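You operate a simulated robot arm through the tools that you are given. There is no shell and no other tool. Be economical: measure what you need, move in short steps, check, and stop when the job is done.

You are at the controls of a simulated two-armed robot. One attempt, no reset.

JOB
On the top of the long desk, fold the grey cloth in half.
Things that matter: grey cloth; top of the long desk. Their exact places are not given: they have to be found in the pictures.

It is judged by the outcome, as a careful person would: the job done as asked, and still so three seconds after it is handed in. It fails if anything else is knocked over, pushed out of place, dropped, spilled or broken. Flat cloth is picked up by pressing the open fingertips on it (5 to 10 N) and closing them slowly along it; thin cloth reads only 2 to 8 mm in the jaws.

ROBOT AND FRAMES
Two 7-joint arms with two-finger parallel grippers on one trunk, on a base that drives. Base frame: it is fixed to the floor where the robot stands at the start and does not move with it; the origin is under the middle of the robot, x ahead of it, y to its left, z up. Readings come in m, rad, newtons and seconds.
The left shoulder is at the start at [0.07, 0.163, 1.095], the right one opposite. Places, roughly: top of the long desk [0.7, 1.4, 0.8]. Payload 3.43 kg a hand.
The TCP of each hand is the grasp point between the finger pads, 0.034 m short of the fingertips. In the tool frame z runs along the fingers and y along their closing line. Largest opening 0.128 m; finger width 0.024, thickness 0.012; the body of the gripper, 0.048 by 0.13 m, starts 0.096 m behind the TCP.
Orientation is that of the tool frame in the base frame, as a unit quaternion [x, y, z, w]. With the fingers straight down and closing along the base's y, the tool's x points along the base's -x, its y along +y and its z along -z.

CONTROLS
- The arms move only by the tool jog_arm. It takes "left_moves", "right_moves" or both (then of equal length, played together; a hand with none holds still); each is a list of rows, each a list of 7 numbers: the turn, a rotation vector about the base's x, y, z in units of 45 degrees (1.0 is 45 degrees), then the shift along the base's x, y, z in units of 250 mm (1.0 is 250 mm), then the closure in counts, from 0 (fully open) to 255 (shut). In form: [[ax, ay, az, dx, dy, dz, claw], ...]. A call has 1 to 20 rows; each row is the pose to reach, as a shift and turn from the pose commanded when the call began. A call with a number of a shift or a turn outside -1 to 1 is refused whole. Each row takes 0.2 s and may step no farther than 0.05 m and 0.15 rad from the row before; otherwise, or with a gripper value out of range, the whole call is refused. A pose out of reach is approached as far as the arm can. The call stops where the force on the tool passes 40 N (or 10 N more than at its start, if that is more) or the arm is blocked; 0.2 s more then pass. The fingers move at their own pace (about 0.153 m/s each) and stop on an object; they squeeze with about 44 N. The grip force told is the motor's: it shows also when the fingers shut on nothing. Time passes only in rows, and 0.2 s behind the last, so rows that repeat a pose let the fingers close. It gives the time, the measured TCP pose, the force on the tool (base axes), the opening and the grip force at its end, in the units of the frame above (readings bear some noise), with the torque about the TCP (base axes, N m) and any sound that the robot's microphone picked up.
- Cameras (640 x 400 px; columns grow to the right, rows downward): "scene" is now at [0.1368, -0.0253, 1.3243]; the picture's right is [-0.26, -0.96, 0.00], its down [-0.55, 0.15, -0.82] and it looks along [0.79, -0.22, -0.57] (base axes); focal length 252 px, centre (320, 200). "left" rides on the left gripper at [0.076, 0.011, -0.16] in its tool frame; the picture's right is [-0.15, 0.99, 0.00], its down [-0.88, -0.13, -0.46] and it looks along [-0.45, -0.07, 0.89] (tool axes); focal length 234 px, centre (320, 200). "right" rides on the right gripper at [0.076, -0.011, -0.16] in its tool frame; the picture's right is [0.15, 0.99, 0.00], its down [-0.88, 0.13, -0.46] and it looks along [-0.45, 0.07, 0.89] (tool axes); focal length 234 px, centre (320, 200).
- snapshot(camera): a new picture of that camera. No time passes.
- lift_body(by): slides the trunk up (or, below 0, down) by that many m; the arms and the scene camera ride with it, the base frame stays. It gives what a move gives, with no picture.
- roll_base(legs): drives the robot by 1 to 6 legs, each [ahead, left, turn to the left] in m, m and rad, along the robot's own axes; the way and the turn of a leg run together, so that a leg with both is an arc; at most 1.5 m and 3.142 rad a leg. The arms and the cameras ride along, it lands a little off, and it stops where it bumps. It gives what a move gives.
- pan_tilt(pan, tilt): turns the head with the scene camera to pan (to the left, within 1.501 rad either way) and tilt (down, from -0.506 to 1.204), counted from straight ahead of the robot. It gives what a move gives.
- pixel_to_xyz(camera, pixels): for up to 12 pixels [column, row] of the newest picture of that camera ("zoom" is the newest enlarged one), the place [x, y, z] in the base frame of the surface seen there, good to about 0.003 m. No time passes.
- inspect(camera, box): a new picture of the part [left, top, right, bottom] of that camera's present view, enlarged. No time passes.
- close_job(): hands the job in; it is judged then, once.

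Go step by step. Measure first, check grasps and placings, and put right what went wrong. The budget is 80 turns and 70 pictures, counting those below and the enlarged ones. Unless the task says otherwise, let go and move clear before handing in, and close with one line.

The tools are called after ">>>" by a JSON object that holds its "name" and its "arguments". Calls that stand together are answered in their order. jog_arm: Moves the arms, as the interface text tells. Its arguments: {"type":"object","properties":{"left_moves":{"type":"array","items":{"type":"array","items":{"type":"number"}}},"right_moves":{"type":"array","items":{"type":"array","items":{"type":"number"}}}},"required":[]} The other tools are called the same way: lift_body (by) slides the trunk up or down; roll_base (legs) drives the base; pan_tilt (pan, tilt) turns the head that bears the scene camera; snapshot (camera) takes a picture; pixel_to_xyz (camera, pixels) gives the place of the surface under pixels of a picture; inspect (camera, box) takes an enlarged picture of a part of a camera's view; close_job () hands the job in.

At the start:

```text
t: 0.0
left_tcp_pos: [0.6564, 0.1614, 0.9334]
left_tool_rot: [-0.001, 1.0, 0.001, 0.0]
left_contact_force: [-0.2, 0.0, -0.5]
left_torque: [-0.01, 0.02, -0.01]
left_finger_gap: 0.1281
left_gripper_force: 0.0
right_tcp_pos: [0.6041, -0.2664, 1.0228]
right_tool_rot: [0.0, 1.0, 0.0, 0.0]
right_contact_force: [0.4, 0.7, 0.0]
right_torque: [0.05, 0.0, -0.01]
right_finger_gap: 0.1278
right_gripper_force: 0.0
trunk travel left (down, up): [-0.575, 0.365]
robot x, y, heading: [-0.0024, -0.0007, 0.001]
head pan, tilt: [-0.269, 0.604]
```

scene: 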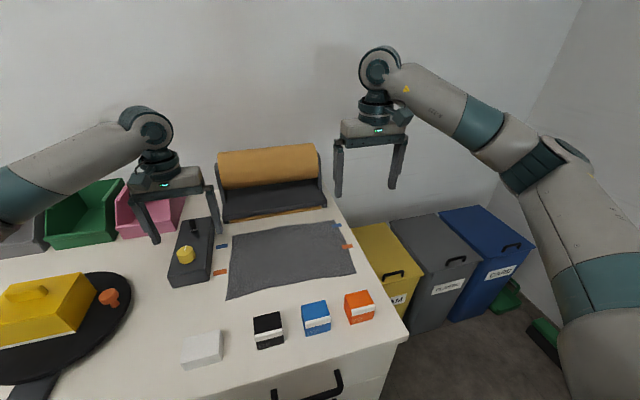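
right: 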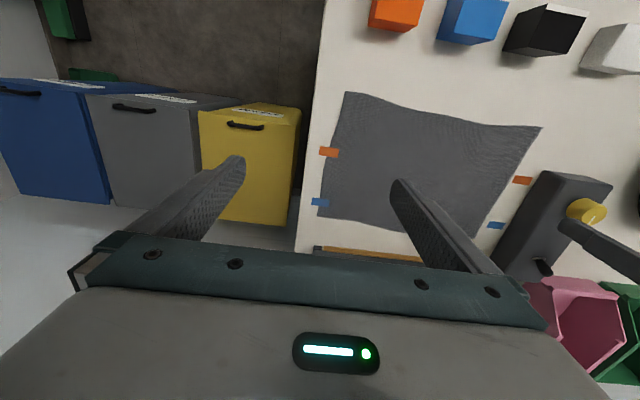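
left: 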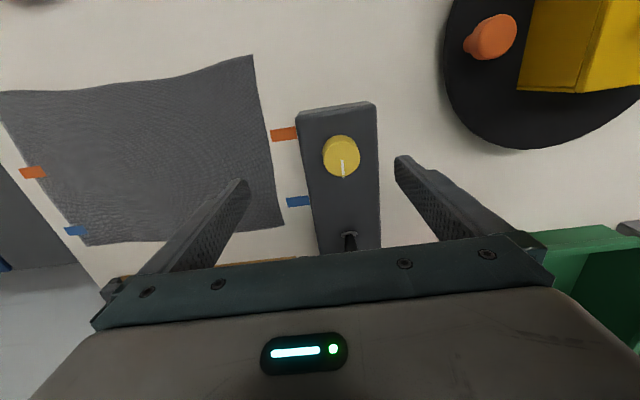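

The grey cloth lies on the desk at scene pixels (232,232), (340,222), (355,272), (226,299). I'll measure its corners and surroundings.

>>> {"name": "pixel_to_xyz", "arguments": {"camera": "scene", "pixels": [[233, 233], [339, 223], [354, 271], [228, 297], [290, 260], [222, 246], [221, 272], [337, 226], [347, 246], [268, 340], [210, 280], [380, 350]]}}

>>> {"name": "inspect", "arguments": {"camera": "scene", "box": [200, 200, 380, 312]}}

>>> {"name": "pixel_to_xyz", "arguments": {"camera": "right", "pixels": [[347, 93], [541, 127], [474, 237], [318, 216], [430, 160], [326, 152], [320, 201], [522, 180], [495, 225], [325, 250], [360, 256], [440, 118]]}}

```text
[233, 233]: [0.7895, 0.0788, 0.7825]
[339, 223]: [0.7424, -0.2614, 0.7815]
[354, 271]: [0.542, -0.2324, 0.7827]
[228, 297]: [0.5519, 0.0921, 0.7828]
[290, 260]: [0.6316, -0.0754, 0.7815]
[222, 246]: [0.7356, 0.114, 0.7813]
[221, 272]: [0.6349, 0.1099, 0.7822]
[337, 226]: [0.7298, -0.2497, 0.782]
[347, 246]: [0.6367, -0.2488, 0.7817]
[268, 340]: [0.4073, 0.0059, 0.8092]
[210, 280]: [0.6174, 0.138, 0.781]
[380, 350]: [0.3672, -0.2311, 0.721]
```

```text
3.56 times, centred on (290, 256) of scene
```

zoom: 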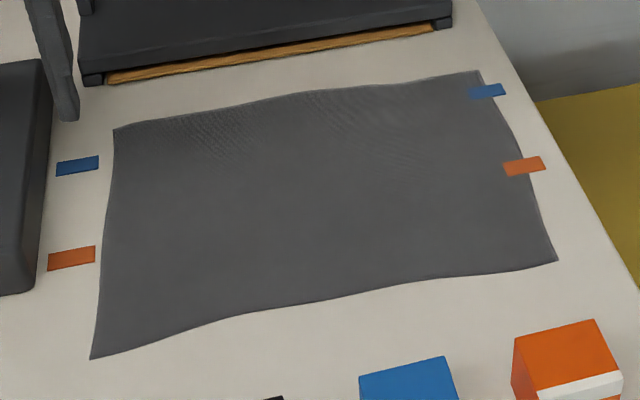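

```text
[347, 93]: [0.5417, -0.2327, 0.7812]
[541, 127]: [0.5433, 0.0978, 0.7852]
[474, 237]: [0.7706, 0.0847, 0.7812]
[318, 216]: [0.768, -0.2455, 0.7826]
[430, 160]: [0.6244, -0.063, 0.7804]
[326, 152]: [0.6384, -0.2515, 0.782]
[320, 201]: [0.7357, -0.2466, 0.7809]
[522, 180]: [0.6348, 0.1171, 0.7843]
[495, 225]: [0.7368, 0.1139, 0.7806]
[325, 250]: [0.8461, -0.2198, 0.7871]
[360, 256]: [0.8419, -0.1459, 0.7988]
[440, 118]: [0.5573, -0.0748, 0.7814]
```

The cloth is about 0.24 (x) by 0.33 (y), at z≈0.782. I'll refine its corners and the roller behind it on the zoom.

>>> {"name": "pixel_to_xyz", "arguments": {"camera": "zoom", "pixels": [[116, 132], [300, 97], [474, 74], [553, 259], [400, 279], [230, 318], [95, 354], [106, 240], [510, 140], [100, 75], [260, 30], [486, 91]]}}

>>> {"name": "pixel_to_xyz", "arguments": {"camera": "scene", "pixels": [[225, 215], [220, 185], [270, 165], [318, 150], [322, 205], [230, 155], [185, 255], [198, 225], [360, 300], [315, 310]]}}

>>> {"name": "inspect", "arguments": {"camera": "right", "box": [290, 70, 560, 260]}}

```text
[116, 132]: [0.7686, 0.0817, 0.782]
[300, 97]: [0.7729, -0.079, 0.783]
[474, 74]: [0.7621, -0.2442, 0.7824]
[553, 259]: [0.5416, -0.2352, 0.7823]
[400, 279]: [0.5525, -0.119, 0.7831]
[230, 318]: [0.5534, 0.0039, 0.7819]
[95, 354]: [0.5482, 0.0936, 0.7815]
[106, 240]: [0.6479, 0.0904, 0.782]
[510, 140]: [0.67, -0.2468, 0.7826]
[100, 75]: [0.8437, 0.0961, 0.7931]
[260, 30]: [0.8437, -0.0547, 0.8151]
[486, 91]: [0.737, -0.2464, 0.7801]
```

```text
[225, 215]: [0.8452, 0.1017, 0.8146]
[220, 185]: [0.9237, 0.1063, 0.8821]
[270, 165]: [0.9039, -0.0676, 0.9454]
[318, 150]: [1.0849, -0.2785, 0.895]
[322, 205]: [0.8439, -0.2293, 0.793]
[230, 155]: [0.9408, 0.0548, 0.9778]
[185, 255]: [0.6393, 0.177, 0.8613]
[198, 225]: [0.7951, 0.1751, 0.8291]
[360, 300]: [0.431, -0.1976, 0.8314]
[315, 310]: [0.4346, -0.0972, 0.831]
```

```text
2.11 times, centred on (425, 165) of right
```

zoom: 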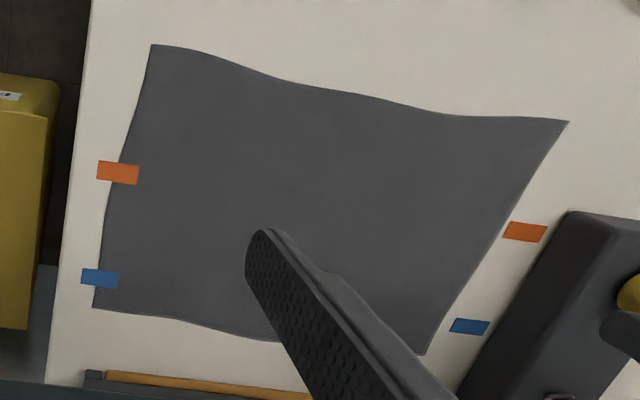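

Corners are NL (0.548,0.094), NR (0.541,-0.235), FL (0.769,0.083), FR (0.765,-0.246). The roller starts at x≈0.844 and a device sits left of y≈0.13. I'll grip the near corners with the fingers closing along x, then fold toward the far edge. First I turn both hands by the first 45° while moving over the near corners.

>>> {"name": "jog_arm", "arguments": {"left_moves": [[0, 0, -0.167, -0.07, -0.06, 0, 20], [0, 0, -0.333, -0.14, -0.12, 0, 40], [0, 0, -0.5, -0.21, -0.18, 0, 60], [0, 0, -0.667, -0.28, -0.24, 0, 80], [0, 0, -0.833, -0.35, -0.3, 0, 100], [0, 0, -1, -0.426, -0.358, 0, 120]], "right_moves": [[0, 0, 0.167, -0.04, 0.035, -0.06, 20], [0, 0, 0.333, -0.08, 0.07, -0.12, 40], [0, 0, 0.5, -0.12, 0.105, -0.18, 60], [0, 0, 0.667, -0.16, 0.14, -0.24, 80], [0, 0, 0.833, -0.2, 0.175, -0.3, 100], [0, 0, 1, -0.244, 0.208, -0.372, 120]]}}

```text
t: 1.4
left_tcp_pos: [0.5497, 0.0719, 0.9358]
left_tool_rot: [0.383, 0.924, 0.001, 0.0]
left_contact_force: [-0.8, -0.1, 0.4]
left_torque: [-0.01, -0.02, 0.0]
left_finger_gap: 0.0677
left_gripper_force: 0.2
right_tcp_pos: [0.5417, -0.2134, 0.9299]
right_tool_rot: [-0.383, 0.924, 0.001, 0.0]
right_contact_force: [0.5, 0.1, 0.5]
right_torque: [0.01, 0.0, -0.01]
right_finger_gap: 0.0675
right_gripper_force: 0.1
trunk travel left (down, up): [-0.575, 0.365]
robot x, y, heading: [-0.0017, -0.0051, -0.002]
head pan, tilt: [-0.269, 0.604]
```

Both hands are half turned over the near corners. I'll finish the turn and lower to z≈0.85.

>>> {"name": "jog_arm", "arguments": {"left_moves": [[0, 0, -0.167, 0, 0, -0.05, 120], [0, 0, -0.333, 0, 0, -0.1, 120], [0, 0, -0.5, 0, 0, -0.15, 120], [0, 0, -0.667, 0, 0, -0.2, 120], [0, 0, -0.833, 0, 0, -0.26, 120], [0, 0, -1, 0, 0, -0.32, 120]], "right_moves": [[0, 0, 0.167, 0, 0, -0.05, 120], [0, 0, 0.333, 0, 0, -0.1, 120], [0, 0, 0.5, 0, 0, -0.15, 120], [0, 0, 0.667, 0, 0, -0.2, 120], [0, 0, 0.833, 0, 0, -0.26, 120], [0, 0, 1, 0, 0, -0.32, 120]]}}

>>> {"name": "snapshot", "arguments": {"camera": "scene"}}

>>> {"name": "snapshot", "arguments": {"camera": "left"}}

>>> {"name": "snapshot", "arguments": {"camera": "right"}}

```text
t: 2.8
left_tcp_pos: [0.5506, 0.0758, 0.8527]
left_tool_rot: [0.707, 0.707, -0.002, 0.001]
left_contact_force: [0.7, 1.8, -0.9]
left_torque: [-0.12, 0.03, 0.01]
left_finger_gap: 0.0678
left_gripper_force: 0.0
right_tcp_pos: [0.4512, -0.0896, 0.9152]
right_tool_rot: [-0.682, 0.731, -0.005, 0.003]
right_contact_force: [0.0, 1.0, -1.0]
right_torque: [-0.16, -0.03, -0.01]
right_finger_gap: 0.0677
right_gripper_force: 0.1
right hand out of reach, approached as far as the arm can: row 3, 4, 5, 6
trunk travel left (down, up): [-0.575, 0.365]
robot x, y, heading: [-0.0011, -0.0037, 0.002]
head pan, tilt: [-0.269, 0.604]
```

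```text
64 pictures are left
```

scene: 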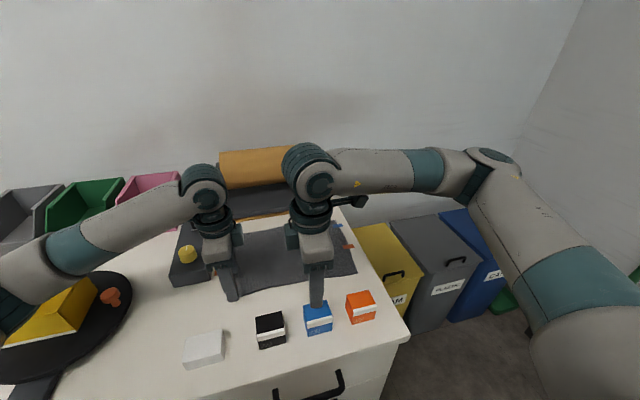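

```text
63 pictures are left
```

left: 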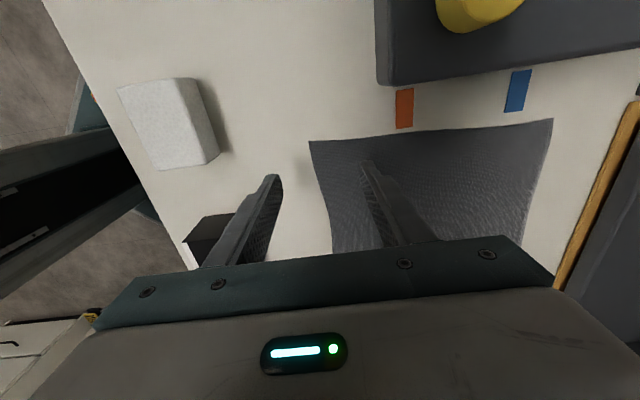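

```text
62 pictures are left
```

right: 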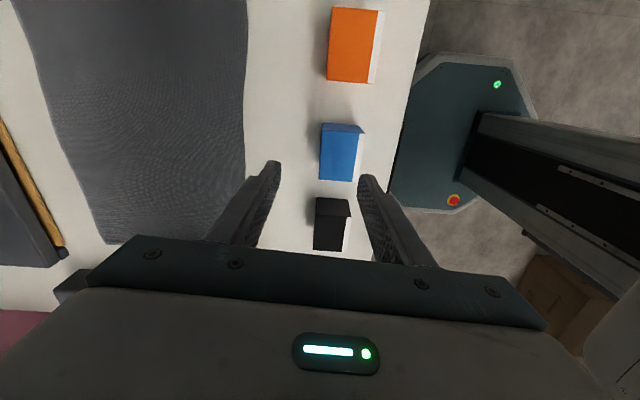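

The left hand is in place with its fingers straddling the near edge (left pixels 275,180 and 370,165). The right hand could not reach that turn and drifted to (0.45,-0.09). I'll back it up and unturn it, then try the other direction.

>>> {"name": "jog_arm", "arguments": {"right_moves": [[0, 0, -0.167, 0, 0, 0.05, 120], [0, 0, -0.333, 0, 0, 0.1, 120], [0, 0, -0.5, 0, 0, 0.15, 120], [0, 0, -0.667, 0, 0, 0.2, 120], [0, 0, -0.833, 0, 0, 0.26, 120], [0, 0, -1, 0, 0, 0.32, 120]]}}

```text
t: 4.2
left_tcp_pos: [0.5507, 0.073, 0.8535]
left_tool_rot: [0.707, 0.708, 0.0, 0.0]
left_contact_force: [-0.3, 0.5, 0.0]
left_torque: [0.01, 0.02, -0.01]
left_finger_gap: 0.0677
left_gripper_force: 0.0
right_tcp_pos: [0.4526, -0.0954, 0.9949]
right_tool_rot: [-0.35, 0.937, -0.005, 0.003]
right_contact_force: [-0.3, 0.1, 0.1]
right_torque: [-0.01, -0.01, 0.05]
right_finger_gap: 0.0677
right_gripper_force: 0.0
trunk travel left (down, up): [-0.575, 0.365]
robot x, y, heading: [0.0019, -0.0, -0.001]
head pan, tilt: [-0.269, 0.604]
```

The right hand recovered to +41°. I'll keep turning it negative while moving it back over the near right corner.

>>> {"name": "jog_arm", "arguments": {"right_moves": [[0, 0, -0.167, 0.06, -0.08, -0.02, 120], [0, 0, -0.333, 0.12, -0.16, -0.04, 120], [0, 0, -0.5, 0.18, -0.24, -0.06, 120], [0, 0, -0.667, 0.24, -0.32, -0.08, 120], [0, 0, -0.833, 0.3, -0.4, -0.11, 120], [0, 0, -1, 0.362, -0.474, -0.14, 120]]}}

>>> {"name": "jog_arm", "arguments": {"right_moves": [[0, 0, -0.167, 0, 0, 0, 120], [0, 0, -0.333, 0, 0, 0, 120], [0, 0, -0.5, 0, 0, 0, 120], [0, 0, -0.667, 0, 0, 0, 120], [0, 0, -0.833, 0, 0, 0, 120], [0, 0, -1, 0, 0, 0, 120]]}}

```text
t: 5.6
left_tcp_pos: [0.5503, 0.0708, 0.8546]
left_tool_rot: [0.706, 0.708, 0.0, -0.001]
left_contact_force: [0.0, -0.4, 0.3]
left_torque: [0.0, 0.01, 0.0]
left_finger_gap: 0.0678
left_gripper_force: 0.1
right_tcp_pos: [0.5445, -0.2162, 0.9601]
right_tool_rot: [0.035, 0.999, -0.005, 0.001]
right_contact_force: [0.1, -0.4, 0.3]
right_torque: [0.05, 0.0, 0.01]
right_finger_gap: 0.0677
right_gripper_force: 0.1
trunk travel left (down, up): [-0.575, 0.365]
robot x, y, heading: [-0.0038, -0.0013, 0.002]
head pan, tilt: [-0.269, 0.604]
```

```text
t: 7.0
left_tcp_pos: [0.5502, 0.0716, 0.8527]
left_tool_rot: [0.706, 0.708, 0.0, 0.0]
left_contact_force: [0.8, -0.7, 0.2]
left_torque: [-0.02, -0.01, 0.0]
left_finger_gap: 0.0678
left_gripper_force: 0.0
right_tcp_pos: [0.5443, -0.2139, 0.9609]
right_tool_rot: [0.415, 0.91, -0.005, -0.002]
right_contact_force: [0.5, 0.4, 0.4]
right_torque: [-0.01, 0.02, 0.02]
right_finger_gap: 0.0679
right_gripper_force: 0.0
trunk travel left (down, up): [-0.575, 0.365]
robot x, y, heading: [-0.0006, 0.0033, 0.002]
head pan, tilt: [-0.269, 0.604]
```

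That's working: the right hand is at about -49°. I'll turn the remaining 41° and lower it.

>>> {"name": "jog_arm", "arguments": {"right_moves": [[0, 0, -0.16, 0, 0, -0.04, 120], [0, 0, -0.31, 0, 0, -0.1, 120], [0, 0, -0.46, 0, 0, -0.18, 120], [0, 0, -0.61, 0, 0, -0.26, 120], [0, 0, -0.76, 0, 0, -0.34, 120], [0, 0, -0.91, 0, 0, -0.43, 120]]}}

>>> {"name": "snapshot", "arguments": {"camera": "right"}}

>>> {"name": "snapshot", "arguments": {"camera": "scene"}}

```text
t: 8.4
left_tcp_pos: [0.5511, 0.0716, 0.8533]
left_tool_rot: [0.706, 0.708, -0.001, -0.001]
left_contact_force: [-0.4, -0.4, -0.5]
left_torque: [0.01, 0.03, 0.01]
left_finger_gap: 0.0676
left_gripper_force: 0.1
right_tcp_pos: [0.5436, -0.2146, 0.8548]
right_tool_rot: [0.707, 0.707, -0.004, -0.003]
right_contact_force: [-0.3, 0.6, 0.2]
right_torque: [0.0, -0.01, 0.02]
right_finger_gap: 0.0681
right_gripper_force: 0.1
trunk travel left (down, up): [-0.575, 0.365]
robot x, y, heading: [0.002, -0.0031, -0.0]
head pan, tilt: [-0.269, 0.604]
```

```text
61 pictures are left
```

right: 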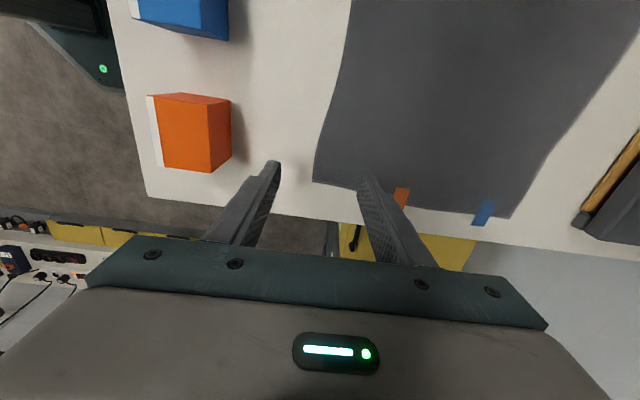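

```text
60 pictures are left
```

scene: 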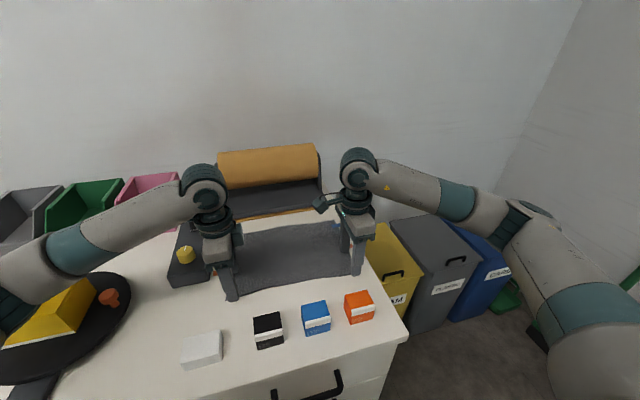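

Both hands straddle the near edge at the corners. I'll lower both to just about contact.

>>> {"name": "jog_arm", "arguments": {"left_moves": [[0, 0, 0, 0, 0, -0.04, 130], [0, 0, 0, 0, 0, -0.08, 140], [0, 0, 0, 0, 0, -0.12, 145], [0, 0, 0, 0, 0, -0.135, 145], [0, 0, 0, 0, 0, -0.145, 145]], "right_moves": [[0, 0, 0, 0, 0, -0.04, 130], [0, 0, 0, 0, 0, -0.08, 140], [0, 0, 0, 0, 0, -0.12, 145], [0, 0, 0, 0, 0, -0.135, 145], [0, 0, 0, 0, 0, -0.145, 145]]}}

```text
t: 9.6
left_tcp_pos: [0.5486, 0.0729, 0.8171]
left_tool_rot: [0.707, 0.707, 0.0, 0.0]
left_contact_force: [-0.1, -0.7, 0.7]
left_torque: [0.03, -0.04, 0.01]
left_finger_gap: 0.0552
left_gripper_force: 0.1
right_tcp_pos: [0.5417, -0.2132, 0.8156]
right_tool_rot: [0.706, 0.708, -0.005, -0.003]
right_contact_force: [0.1, 0.9, -0.7]
right_torque: [-0.03, -0.02, -0.01]
right_finger_gap: 0.0554
right_gripper_force: 0.0
trunk travel left (down, up): [-0.575, 0.365]
robot x, y, heading: [-0.0022, -0.0013, 0.001]
head pan, tilt: [-0.269, 0.604]
```

No contact force yet at z≈0.816. I'll step down in 1.5 mm increments.

>>> {"name": "jog_arm", "arguments": {"left_moves": [[0, 0, 0, 0, 0, -0.006, 145], [0, 0, 0, 0, 0, -0.012, 145]], "right_moves": [[0, 0, 0, 0, 0, -0.006, 145], [0, 0, 0, 0, 0, -0.012, 145]]}}

```text
t: 10.2
left_tcp_pos: [0.549, 0.0733, 0.8156]
left_tool_rot: [0.706, 0.708, 0.001, 0.001]
left_contact_force: [-0.7, -0.3, 4.4]
left_torque: [0.04, -0.13, -0.03]
left_finger_gap: 0.0552
left_gripper_force: 0.1
right_tcp_pos: [0.5421, -0.213, 0.8165]
right_tool_rot: [0.706, 0.708, -0.005, -0.003]
right_contact_force: [-1.5, -0.5, 7.0]
right_torque: [0.0, -0.16, 0.03]
right_finger_gap: 0.0548
right_gripper_force: 0.1
trunk travel left (down, up): [-0.575, 0.365]
robot x, y, heading: [0.0033, 0.0034, 0.0]
head pan, tilt: [-0.269, 0.604]
```

Contact reads 4.4 N left and 7.0 N right, mostly on the cloth-side fingers. I'll press the left slightly more and close slowly.

>>> {"name": "jog_arm", "arguments": {"left_moves": [[0, 0, 0, 0, 0, -0.003, 145], [0, 0, 0, 0, 0, -0.004, 153], [0, 0, 0, 0, 0, -0.004, 161], [0, 0, 0, 0, 0, -0.004, 169], [0, 0, 0, 0, 0, -0.004, 177], [0, 0, 0, 0, 0, -0.004, 185], [0, 0, 0, 0, 0, -0.004, 193], [0, 0, 0, 0, 0, -0.004, 201], [0, 0, 0, 0, 0, -0.004, 209], [0, 0, 0, 0, 0, -0.004, 217], [0, 0, 0, 0, 0, -0.004, 225], [0, 0, 0, 0, 0, -0.004, 233], [0, 0, 0, 0, 0, -0.004, 241], [0, 0, 0, 0, 0, -0.004, 249], [0, 0, 0, 0, 0, -0.004, 255], [0, 0, 0, 0, 0, -0.004, 255], [0, 0, 0, 0, 0, -0.004, 255]], "right_moves": [[0, 0, 0, 0, 0, 0, 145], [0, 0, 0, 0, 0, 0, 153], [0, 0, 0, 0, 0, 0, 161], [0, 0, 0, 0, 0, 0, 169], [0, 0, 0, 0, 0, 0, 177], [0, 0, 0, 0, 0, 0, 185], [0, 0, 0, 0, 0, 0, 193], [0, 0, 0, 0, 0, 0, 201], [0, 0, 0, 0, 0, 0, 209], [0, 0, 0, 0, 0, 0, 217], [0, 0, 0, 0, 0, 0, 225], [0, 0, 0, 0, 0, 0, 233], [0, 0, 0, 0, 0, 0, 241], [0, 0, 0, 0, 0, 0, 249], [0, 0, 0, 0, 0, 0, 255], [0, 0, 0, 0, 0, 0, 255], [0, 0, 0, 0, 0, 0, 255]]}}

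>>> {"name": "inspect", "arguments": {"camera": "scene", "box": [200, 200, 390, 320]}}

```text
t: 13.8
left_tcp_pos: [0.5491, 0.0721, 0.8169]
left_tool_rot: [0.707, 0.707, 0.001, 0.001]
left_contact_force: [1.6, 1.8, 37.0]
left_torque: [0.02, -0.11, 0.0]
left_finger_gap: 0.0
left_gripper_force: 33.2
right_tcp_pos: [0.5416, -0.2133, 0.8164]
right_tool_rot: [0.706, 0.708, -0.003, -0.001]
right_contact_force: [0.8, 0.1, 0.1]
right_torque: [0.03, 0.0, -0.02]
right_finger_gap: 0.0001
right_gripper_force: 33.0
trunk travel left (down, up): [-0.575, 0.365]
robot x, y, heading: [0.0019, 0.0002, 0.004]
head pan, tilt: [-0.269, 0.604]
```

```text
3.33 times, centred on (295, 260) of scene
```

zoom: 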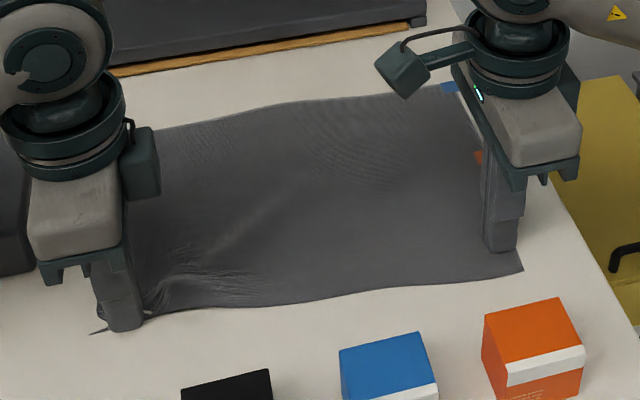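

Both gaps read 0.0, so neither grip took; the left dragged and rumpled its corner and pressed at 37 N. I'll open, lift and look.

>>> {"name": "jog_arm", "arguments": {"left_moves": [[0, 0, 0, 0, 0, 0.02, 245], [0, 0, 0, 0, 0, 0.08, 200], [0, 0, 0, 0, 0, 0.2, 145], [0, 0, 0, 0, 0, 0.2, 145]], "right_moves": [[0, 0, 0, 0, 0, 0.02, 245], [0, 0, 0, 0, 0, 0.08, 200], [0, 0, 0, 0, 0, 0.2, 145], [0, 0, 0, 0, 0, 0.2, 145]]}}

>>> {"name": "inspect", "arguments": {"camera": "scene", "box": [200, 200, 390, 320]}}

>>> {"name": "snapshot", "arguments": {"camera": "left"}}

>>> {"name": "snapshot", "arguments": {"camera": "right"}}

```text
t: 14.8
left_tcp_pos: [0.5517, 0.0726, 0.8641]
left_tool_rot: [0.707, 0.708, -0.001, -0.001]
left_contact_force: [0.2, -0.4, -0.5]
left_torque: [0.02, -0.01, 0.0]
left_finger_gap: 0.0551
left_gripper_force: 0.0
right_tcp_pos: [0.5438, -0.2129, 0.862]
right_tool_rot: [0.707, 0.708, -0.005, -0.003]
right_contact_force: [0.9, 0.5, -0.5]
right_torque: [0.01, 0.0, -0.02]
right_finger_gap: 0.0554
right_gripper_force: 0.0
trunk travel left (down, up): [-0.575, 0.365]
robot x, y, heading: [-0.0004, -0.0014, -0.001]
head pan, tilt: [-0.269, 0.604]
```

```text
3.33 times, centred on (295, 260) of scene
```

zoom: 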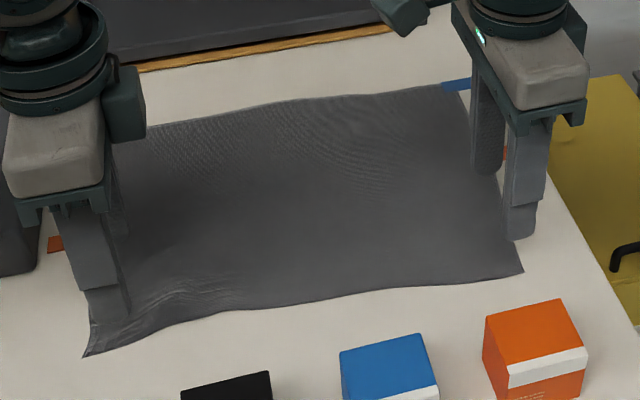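

```text
57 pictures are left
```

left: 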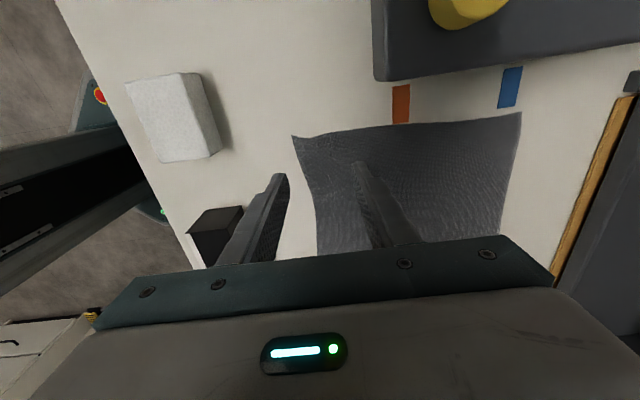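

```text
56 pictures are left
```

right: 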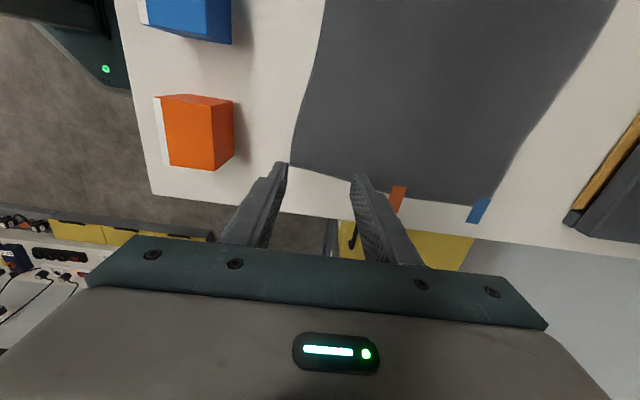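

The cloth slid a centimetre or so toward me and isn't held. I'll measure the edges again and retry with both fingertips on the cloth.

>>> {"name": "pixel_to_xyz", "arguments": {"camera": "left", "pixels": [[294, 137], [310, 180], [316, 235], [519, 115], [400, 130]]}}

>>> {"name": "pixel_to_xyz", "arguments": {"camera": "right", "pixels": [[292, 163], [305, 110], [320, 40], [480, 203], [420, 190]]}}

```text
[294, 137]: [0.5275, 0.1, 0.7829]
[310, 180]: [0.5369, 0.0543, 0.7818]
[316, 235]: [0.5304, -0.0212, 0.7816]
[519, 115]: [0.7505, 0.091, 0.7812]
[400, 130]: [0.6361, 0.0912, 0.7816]
```

```text
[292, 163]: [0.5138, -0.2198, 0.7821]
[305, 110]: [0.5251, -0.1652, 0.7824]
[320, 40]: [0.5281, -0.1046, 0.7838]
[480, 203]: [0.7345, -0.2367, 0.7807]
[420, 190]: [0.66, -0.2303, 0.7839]
```

The cloth shifted about 2 cm toward me: the near edge is at x≈0.535 (left) and 0.52 (right). I'll reposition inside the edge and come down to contact.

>>> {"name": "jog_arm", "arguments": {"left_moves": [[0, 0, 0, 0.073, -0.03, -0.02, 145], [0, 0, 0, 0.073, -0.03, -0.1, 145], [0, 0, 0, 0.073, -0.03, -0.17, 145], [0, 0, 0, 0.073, -0.03, -0.19, 145], [0, 0, 0, 0.073, -0.03, -0.198, 145], [0, 0, 0, 0.073, -0.03, -0.202, 145]], "right_moves": [[0, 0, 0, 0.048, 0.065, -0.02, 145], [0, 0, 0, 0.048, 0.065, -0.1, 145], [0, 0, 0, 0.048, 0.065, -0.17, 145], [0, 0, 0, 0.048, 0.065, -0.19, 145], [0, 0, 0, 0.048, 0.065, -0.198, 145], [0, 0, 0, 0.048, 0.065, -0.202, 145]]}}

```text
t: 16.2
left_tcp_pos: [0.5678, 0.0626, 0.8164]
left_tool_rot: [0.707, 0.707, 0.001, 0.001]
left_contact_force: [-0.8, 2.6, 11.5]
left_torque: [0.09, 0.31, -0.07]
left_finger_gap: 0.0553
left_gripper_force: 0.1
right_tcp_pos: [0.5544, -0.1958, 0.8157]
right_tool_rot: [0.707, 0.707, -0.003, -0.002]
right_contact_force: [2.6, 0.3, 12.1]
right_torque: [-0.09, -0.43, -0.03]
right_finger_gap: 0.0561
right_gripper_force: 1.3
trunk travel left (down, up): [-0.575, 0.365]
robot x, y, heading: [0.0019, 0.0007, -0.002]
head pan, tilt: [-0.269, 0.604]
```

Contact is 11–12 N, but on one finger only: near finger on the left, far finger on the right. I'll level each hand slightly and then close partway.

>>> {"name": "jog_arm", "arguments": {"left_moves": [[0, 0.01, 0, 0, 0, 0, 145], [0, 0.01, 0, 0, 0, 0, 145]], "right_moves": [[0, -0.014, 0, 0, 0, 0, 145], [0, -0.014, 0, 0, 0, 0, 145]]}}

```text
t: 16.8
left_tcp_pos: [0.5668, 0.0648, 0.8155]
left_tool_rot: [0.707, 0.708, -0.002, -0.001]
left_contact_force: [1.6, -0.5, 13.7]
left_torque: [0.06, -0.34, -0.02]
left_finger_gap: 0.0557
left_gripper_force: 0.5
right_tcp_pos: [0.555, -0.1981, 0.8151]
right_tool_rot: [0.707, 0.707, 0.0, 0.002]
right_contact_force: [0.7, 0.5, 19.3]
right_torque: [0.02, 0.49, 0.01]
right_finger_gap: 0.0553
right_gripper_force: 0.2
trunk travel left (down, up): [-0.575, 0.365]
robot x, y, heading: [0.0013, 0.0024, 0.003]
head pan, tilt: [-0.269, 0.604]
```

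Both overcorrected, so I'll take back half and ease the right up slightly.

>>> {"name": "jog_arm", "arguments": {"left_moves": [[0, -0.005, 0, 0, 0, 0.001, 145], [0, -0.005, 0, 0, 0, 0.001, 145]], "right_moves": [[0, 0.007, 0, 0, 0, 0.002, 145], [0, 0.007, 0, 0, 0, 0.002, 145]]}}

```text
t: 17.4
left_tcp_pos: [0.5665, 0.0639, 0.8156]
left_tool_rot: [0.706, 0.708, -0.001, 0.001]
left_contact_force: [3.6, -1.7, 18.7]
left_torque: [0.0, 0.02, 0.03]
left_finger_gap: 0.0551
left_gripper_force: 0.1
right_tcp_pos: [0.5545, -0.197, 0.8157]
right_tool_rot: [0.707, 0.707, -0.001, 0.002]
right_contact_force: [4.0, -0.5, 22.6]
right_torque: [-0.07, -0.1, 0.03]
right_finger_gap: 0.0553
right_gripper_force: 0.1
trunk travel left (down, up): [-0.575, 0.365]
robot x, y, heading: [0.0002, 0.0019, 0.001]
head pan, tilt: [-0.269, 0.604]
```

Torques are near zero now, so both fingertips are level on the cloth. I'll ease the force to about 10 N and close slowly partway.

>>> {"name": "jog_arm", "arguments": {"left_moves": [[0, 0, 0, 0, 0, 0.002, 145], [0, 0, 0, 0, 0, 0.002, 152], [0, 0, 0, 0, 0, 0.002, 159], [0, 0, 0, 0, 0, 0.002, 166], [0, 0, 0, 0, 0, 0.002, 173], [0, 0, 0, 0, 0, 0.002, 180], [0, 0, 0, 0, 0, 0.002, 187], [0, 0, 0, 0, 0, 0.002, 194], [0, 0, 0, 0, 0, 0.002, 201]], "right_moves": [[0, 0, 0, 0, 0, 0.003, 145], [0, 0, 0, 0, 0, 0.003, 152], [0, 0, 0, 0, 0, 0.003, 159], [0, 0, 0, 0, 0, 0.003, 166], [0, 0, 0, 0, 0, 0.003, 173], [0, 0, 0, 0, 0, 0.003, 180], [0, 0, 0, 0, 0, 0.003, 187], [0, 0, 0, 0, 0, 0.003, 194], [0, 0, 0, 0, 0, 0.003, 201]]}}

>>> {"name": "inspect", "arguments": {"camera": "scene", "box": [200, 200, 390, 320]}}

```text
t: 19.4
left_tcp_pos: [0.5671, 0.0649, 0.8165]
left_tool_rot: [0.706, 0.708, 0.0, -0.001]
left_contact_force: [0.7, 0.3, 13.7]
left_torque: [0.09, 0.03, 0.02]
left_finger_gap: 0.0256
left_gripper_force: 0.0
right_tcp_pos: [0.556, -0.1962, 0.8155]
right_tool_rot: [0.707, 0.707, -0.002, -0.001]
right_contact_force: [-0.9, 0.1, 9.2]
right_torque: [-0.04, -0.01, 0.01]
right_finger_gap: 0.0266
right_gripper_force: 0.1
trunk travel left (down, up): [-0.575, 0.365]
robot x, y, heading: [0.0017, -0.0036, -0.001]
head pan, tilt: [-0.269, 0.604]
```

```text
3.33 times, centred on (295, 260) of scene
```

zoom: 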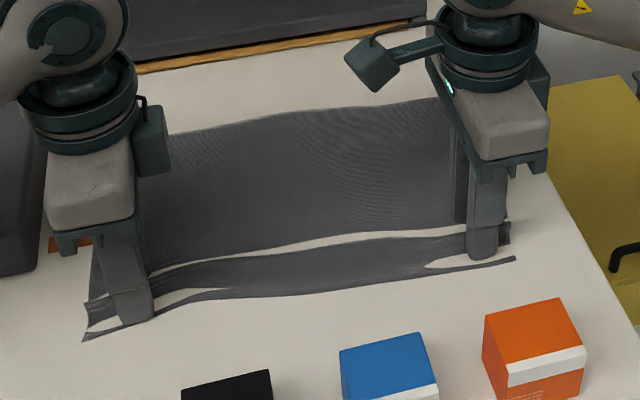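

A ridge is gathering between the fingers, with forces about 10–14 N. I'll finish closing.

>>> {"name": "jog_arm", "arguments": {"left_moves": [[0, 0, 0, 0, 0, 0, 208], [0, 0, 0, 0, 0, 0, 215], [0, 0, 0, 0, 0, 0, 222], [0, 0, 0, 0, 0, 0, 229], [0, 0, 0, 0, 0, 0, 236], [0, 0, 0, 0, 0, 0, 243], [0, 0, 0, 0, 0, 0, 250], [0, 0, 0, 0, 0, 0, 255], [0, 0, 0, 0, 0, 0, 255], [0, 0, 0, 0, 0, 0, 255]], "right_moves": [[0, 0, 0, 0, 0, 0, 208], [0, 0, 0, 0, 0, 0, 215], [0, 0, 0, 0, 0, 0, 222], [0, 0, 0, 0, 0, 0, 229], [0, 0, 0, 0, 0, 0, 236], [0, 0, 0, 0, 0, 0, 243], [0, 0, 0, 0, 0, 0, 250], [0, 0, 0, 0, 0, 0, 255], [0, 0, 0, 0, 0, 0, 255], [0, 0, 0, 0, 0, 0, 255]]}}

>>> {"name": "inspect", "arguments": {"camera": "scene", "box": [200, 200, 390, 320]}}

```text
t: 21.6
left_tcp_pos: [0.5666, 0.0643, 0.8155]
left_tool_rot: [0.706, 0.708, -0.001, 0.0]
left_contact_force: [-0.7, 0.0, 14.1]
left_torque: [0.01, 0.04, 0.05]
left_finger_gap: 0.0028
left_gripper_force: 37.5
right_tcp_pos: [0.5542, -0.1962, 0.8156]
right_tool_rot: [0.707, 0.708, -0.002, 0.0]
right_contact_force: [0.4, -0.3, 9.3]
right_torque: [-0.05, -0.02, -0.03]
right_finger_gap: 0.0028
right_gripper_force: 37.3
trunk travel left (down, up): [-0.575, 0.365]
robot x, y, heading: [0.0013, -0.0027, -0.003]
head pan, tilt: [-0.269, 0.604]
```

```text
3.33 times, centred on (295, 260) of scene
```

zoom: 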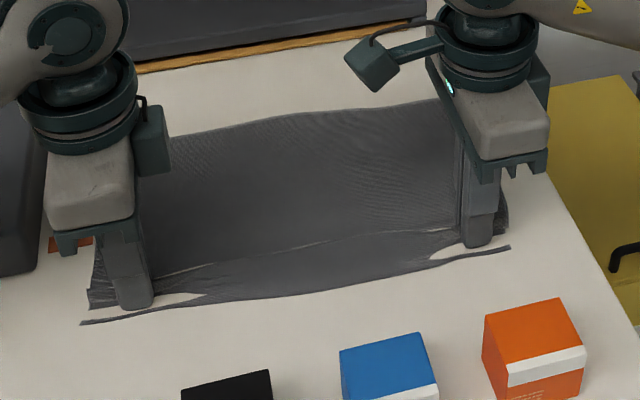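

Both jaws read 2.8 mm, so the cloth is gripped on both sides. I'll lift a little on the fold arc and check it holds.

>>> {"name": "jog_arm", "arguments": {"left_moves": [[0, 0, 0, 0, 0, 0.04, 255], [0, 0, 0, 0.02, 0, 0.08, 255], [0, 0, 0, 0.06, 0, 0.14, 255], [0, 0, 0, 0.12, 0, 0.2, 255], [0, 0, 0, 0.16, 0, 0.22, 255]], "right_moves": [[0, 0, 0, 0, 0, 0.04, 255], [0, 0, 0, 0.02, 0, 0.08, 255], [0, 0, 0, 0.06, 0, 0.14, 255], [0, 0, 0, 0.12, 0, 0.2, 255], [0, 0, 0, 0.16, 0, 0.22, 255]]}}

>>> {"name": "inspect", "arguments": {"camera": "scene", "box": [200, 180, 390, 300]}}

```text
t: 22.8
left_tcp_pos: [0.6088, 0.0649, 0.8679]
left_tool_rot: [0.706, 0.708, -0.002, -0.001]
left_contact_force: [0.1, 0.1, -1.0]
left_torque: [0.05, -0.01, -0.01]
left_finger_gap: 0.0025
left_gripper_force: 36.8
right_tcp_pos: [0.5948, -0.1968, 0.8681]
right_tool_rot: [0.706, 0.708, -0.003, -0.002]
right_contact_force: [0.2, -0.3, -0.8]
right_torque: [0.02, -0.02, -0.01]
right_finger_gap: 0.0024
right_gripper_force: 36.9
trunk travel left (down, up): [-0.575, 0.365]
robot x, y, heading: [-0.0011, -0.0008, -0.004]
head pan, tilt: [-0.269, 0.604]
```

```text
3.33 times, centred on (295, 240) of scene
```

zoom: 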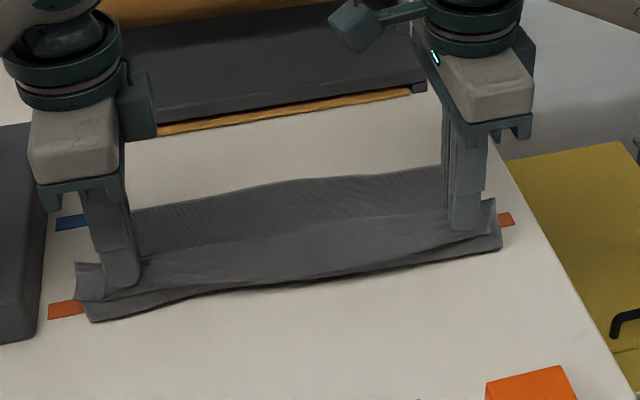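

The edge is lifted and the cloth is folding over cleanly. I'll measure where the far edge and fold bulge are now.

>>> {"name": "pixel_to_xyz", "arguments": {"camera": "zoom", "pixels": [[140, 208], [290, 181], [430, 167], [95, 318], [300, 286], [498, 245], [85, 268], [490, 205]]}}

```text
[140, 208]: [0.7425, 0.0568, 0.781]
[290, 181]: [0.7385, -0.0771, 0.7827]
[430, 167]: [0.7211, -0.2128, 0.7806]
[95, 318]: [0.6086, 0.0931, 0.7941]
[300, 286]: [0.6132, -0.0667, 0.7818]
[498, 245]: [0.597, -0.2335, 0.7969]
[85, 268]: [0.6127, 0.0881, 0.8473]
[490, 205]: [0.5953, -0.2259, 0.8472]
```

The far edge is at x≈0.7425 (left) and 0.721 (right). I'll carry the pinched edge over to it with a slight pitch, lowering at the end.

>>> {"name": "jog_arm", "arguments": {"left_moves": [[0, 0.06, 0, 0.07, 0, 0.03, 255], [0, 0.12, 0, 0.15, 0, 0.04, 255], [0, 0.18, 0, 0.23, 0, 0.04, 255], [0, 0.24, 0, 0.31, 0, 0.02, 255], [0, 0.3, 0, 0.38, 0, -0.02, 255], [0, 0.36, 0, 0.44, 0, -0.07, 255], [0, 0.42, 0, 0.49, 0, -0.12, 255], [0, 0.44, 0, 0.508, 0, -0.16, 255], [0, 0.44, 0, 0.508, 0, -0.16, 255]], "right_moves": [[0, 0.06, 0, 0.07, 0, 0.03, 255], [0, 0.12, 0, 0.14, 0, 0.04, 255], [0, 0.18, 0, 0.22, 0, 0.04, 255], [0, 0.24, 0, 0.3, 0, 0.02, 255], [0, 0.3, 0, 0.37, 0, -0.02, 255], [0, 0.36, 0, 0.425, 0, -0.07, 255], [0, 0.42, 0, 0.47, 0, -0.12, 255], [0, 0.44, 0, 0.484, 0, -0.16, 255], [0, 0.44, 0, 0.484, 0, -0.16, 255]]}}

>>> {"name": "inspect", "arguments": {"camera": "scene", "box": [200, 180, 390, 300]}}

>>> {"name": "snapshot", "arguments": {"camera": "right"}}

>>> {"name": "snapshot", "arguments": {"camera": "left"}}

```text
t: 24.8
left_tcp_pos: [0.7334, 0.0659, 0.828]
left_tool_rot: [0.696, 0.696, -0.123, -0.123]
left_contact_force: [0.5, -0.7, 0.2]
left_torque: [-0.01, -0.02, -0.03]
left_finger_gap: 0.0022
left_gripper_force: 37.0
right_tcp_pos: [0.7149, -0.1972, 0.8295]
right_tool_rot: [0.696, 0.697, -0.124, -0.123]
right_contact_force: [-0.3, 0.6, 1.5]
right_torque: [-0.02, 0.01, 0.03]
right_finger_gap: 0.0024
right_gripper_force: 37.2
trunk travel left (down, up): [-0.575, 0.365]
robot x, y, heading: [0.0005, 0.0014, 0.004]
head pan, tilt: [-0.269, 0.604]
```

```text
3.33 times, centred on (295, 240) of scene
```

zoom: 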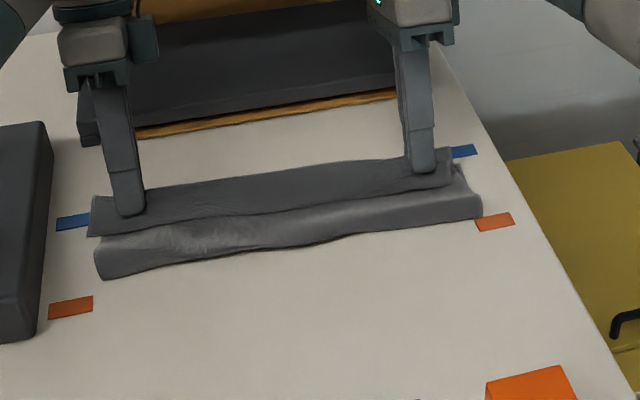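

```text
51 pictures are left
```

right: 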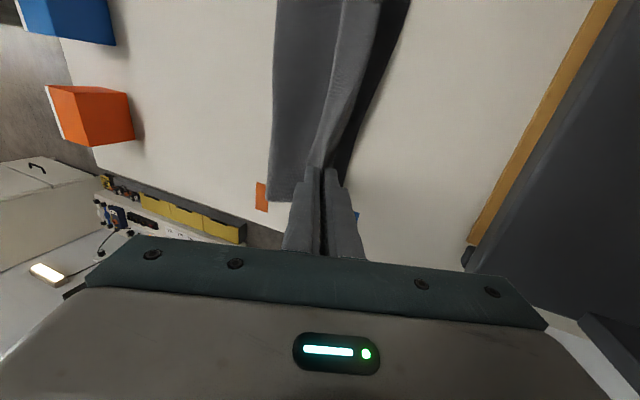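

```text
50 pictures are left
```

left: 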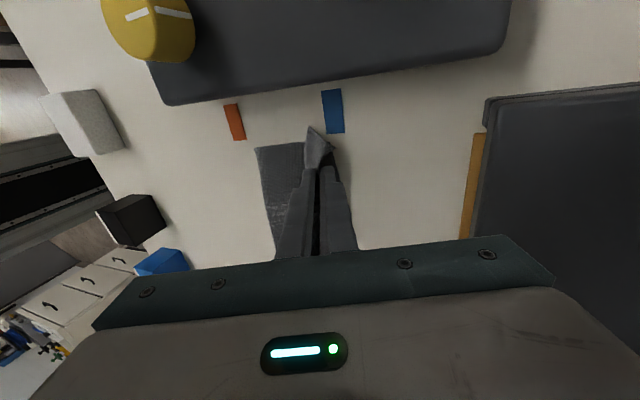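

The edge is over the far half, with the short flap at the pinch pointing back toward me. I'll lower the last few mm, open gently and retract along the tool axis, then look.

>>> {"name": "jog_arm", "arguments": {"left_moves": [[0, 0, 0, 0, 0, -0.02, 255], [0, 0, 0, 0, 0, -0.02, 240], [0, 0, 0, 0, 0, -0.02, 225], [0, 0, 0, 0, 0, -0.02, 210], [0, 0, 0, 0, 0, -0.02, 205], [0, 0, 0, 0.02, 0, 0.04, 205], [0, 0, 0, 0.06, 0, 0.15, 205], [0, 0, 0, 0.06, 0, 0.3, 205], [0, 0, 0, 0.0, 0, 0.42, 205], [0, 0, 0, -0.1, 0, 0.42, 205]], "right_moves": [[0, 0, 0, 0, 0, -0.025, 255], [0, 0, 0, 0, 0, -0.025, 240], [0, 0, 0, 0, 0, -0.025, 225], [0, 0, 0, 0, 0, -0.025, 210], [0, 0, 0, 0, 0, -0.025, 205], [0, 0, 0, 0.02, 0, 0.04, 205], [0, 0, 0, 0.06, 0, 0.15, 205], [0, 0, 0, 0.06, 0, 0.3, 205], [0, 0, 0, 0.0, 0, 0.42, 205], [0, 0, 0, -0.1, 0, 0.42, 205]]}}

>>> {"name": "inspect", "arguments": {"camera": "scene", "box": [200, 180, 390, 300]}}

>>> {"name": "snapshot", "arguments": {"camera": "right"}}

>>> {"name": "snapshot", "arguments": {"camera": "left"}}

```text
t: 27.0
left_tcp_pos: [0.7111, 0.0656, 0.9322]
left_tool_rot: [0.695, 0.698, -0.125, -0.122]
left_contact_force: [-0.2, -0.7, 0.7]
left_torque: [-0.08, 0.0, 0.01]
left_finger_gap: 0.0253
left_gripper_force: 0.1
left hand out of reach, approached as far as the arm can: row 7, 8
right_tcp_pos: [0.6918, -0.195, 0.9365]
right_tool_rot: [0.694, 0.698, -0.126, -0.123]
right_contact_force: [0.2, 0.5, -0.1]
right_torque: [-0.05, -0.01, 0.02]
right_finger_gap: 0.0251
right_gripper_force: 0.0
trunk travel left (down, up): [-0.575, 0.365]
robot x, y, heading: [-0.0005, 0.0026, 0.007]
head pan, tilt: [-0.269, 0.604]
```

```text
3.33 times, centred on (295, 240) of scene
```

zoom: 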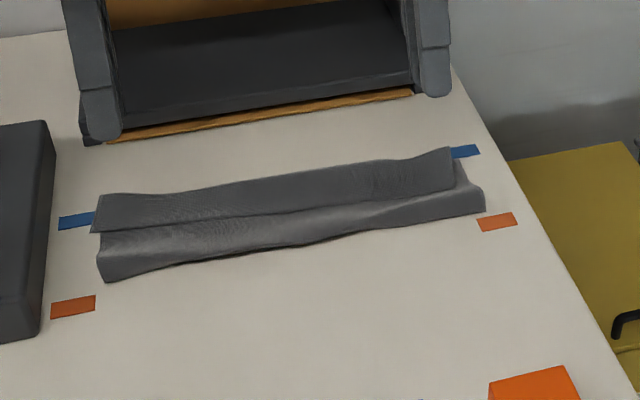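

```text
48 pictures are left
```

right: 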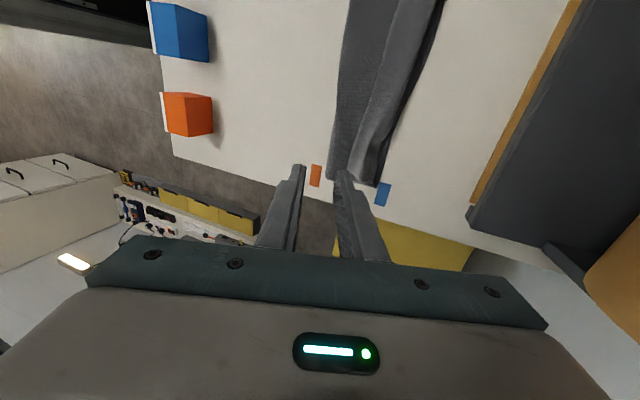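

```text
47 pictures are left
```

left: 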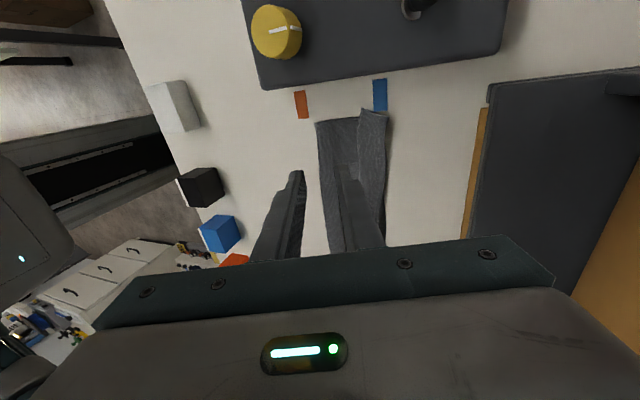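

The cloth is folded with a flap turned back on top along the far side. I'll measure the profile: fold line, flap edge, far edge.

>>> {"name": "pixel_to_xyz", "arguments": {"camera": "zoom", "pixels": [[108, 278], [280, 243], [480, 210], [97, 230], [270, 213], [450, 185], [106, 196], [260, 180], [446, 151], [170, 205], [170, 245], [400, 175]]}}

>>> {"name": "inspect", "arguments": {"camera": "right", "box": [280, 0, 480, 220]}}

>>> {"name": "inspect", "arguments": {"camera": "left", "box": [280, 80, 430, 260]}}

```text
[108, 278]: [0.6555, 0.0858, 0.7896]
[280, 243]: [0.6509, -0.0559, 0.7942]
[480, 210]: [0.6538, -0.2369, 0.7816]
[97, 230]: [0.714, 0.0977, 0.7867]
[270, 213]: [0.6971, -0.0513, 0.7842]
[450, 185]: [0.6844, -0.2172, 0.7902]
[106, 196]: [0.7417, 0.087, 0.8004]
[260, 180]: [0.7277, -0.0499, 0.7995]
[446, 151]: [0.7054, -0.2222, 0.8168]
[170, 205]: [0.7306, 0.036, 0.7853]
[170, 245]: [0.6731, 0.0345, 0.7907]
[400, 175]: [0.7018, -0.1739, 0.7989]
```

```text
1.82 times, centred on (380, 110) of right
```

zoom: 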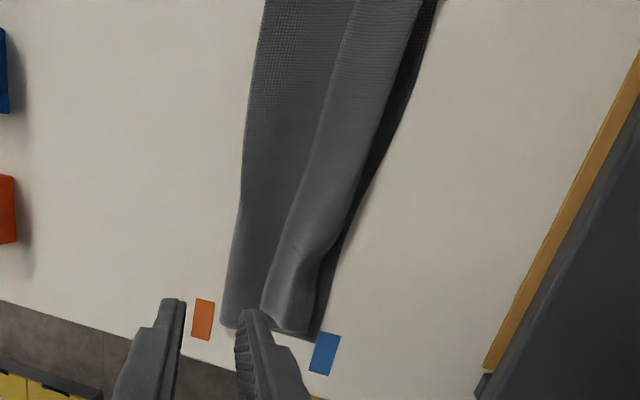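

```text
2.22 times, centred on (355, 170) of left
```

zoom: 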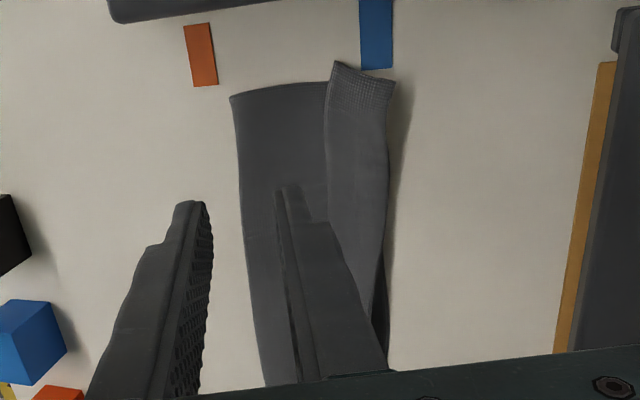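

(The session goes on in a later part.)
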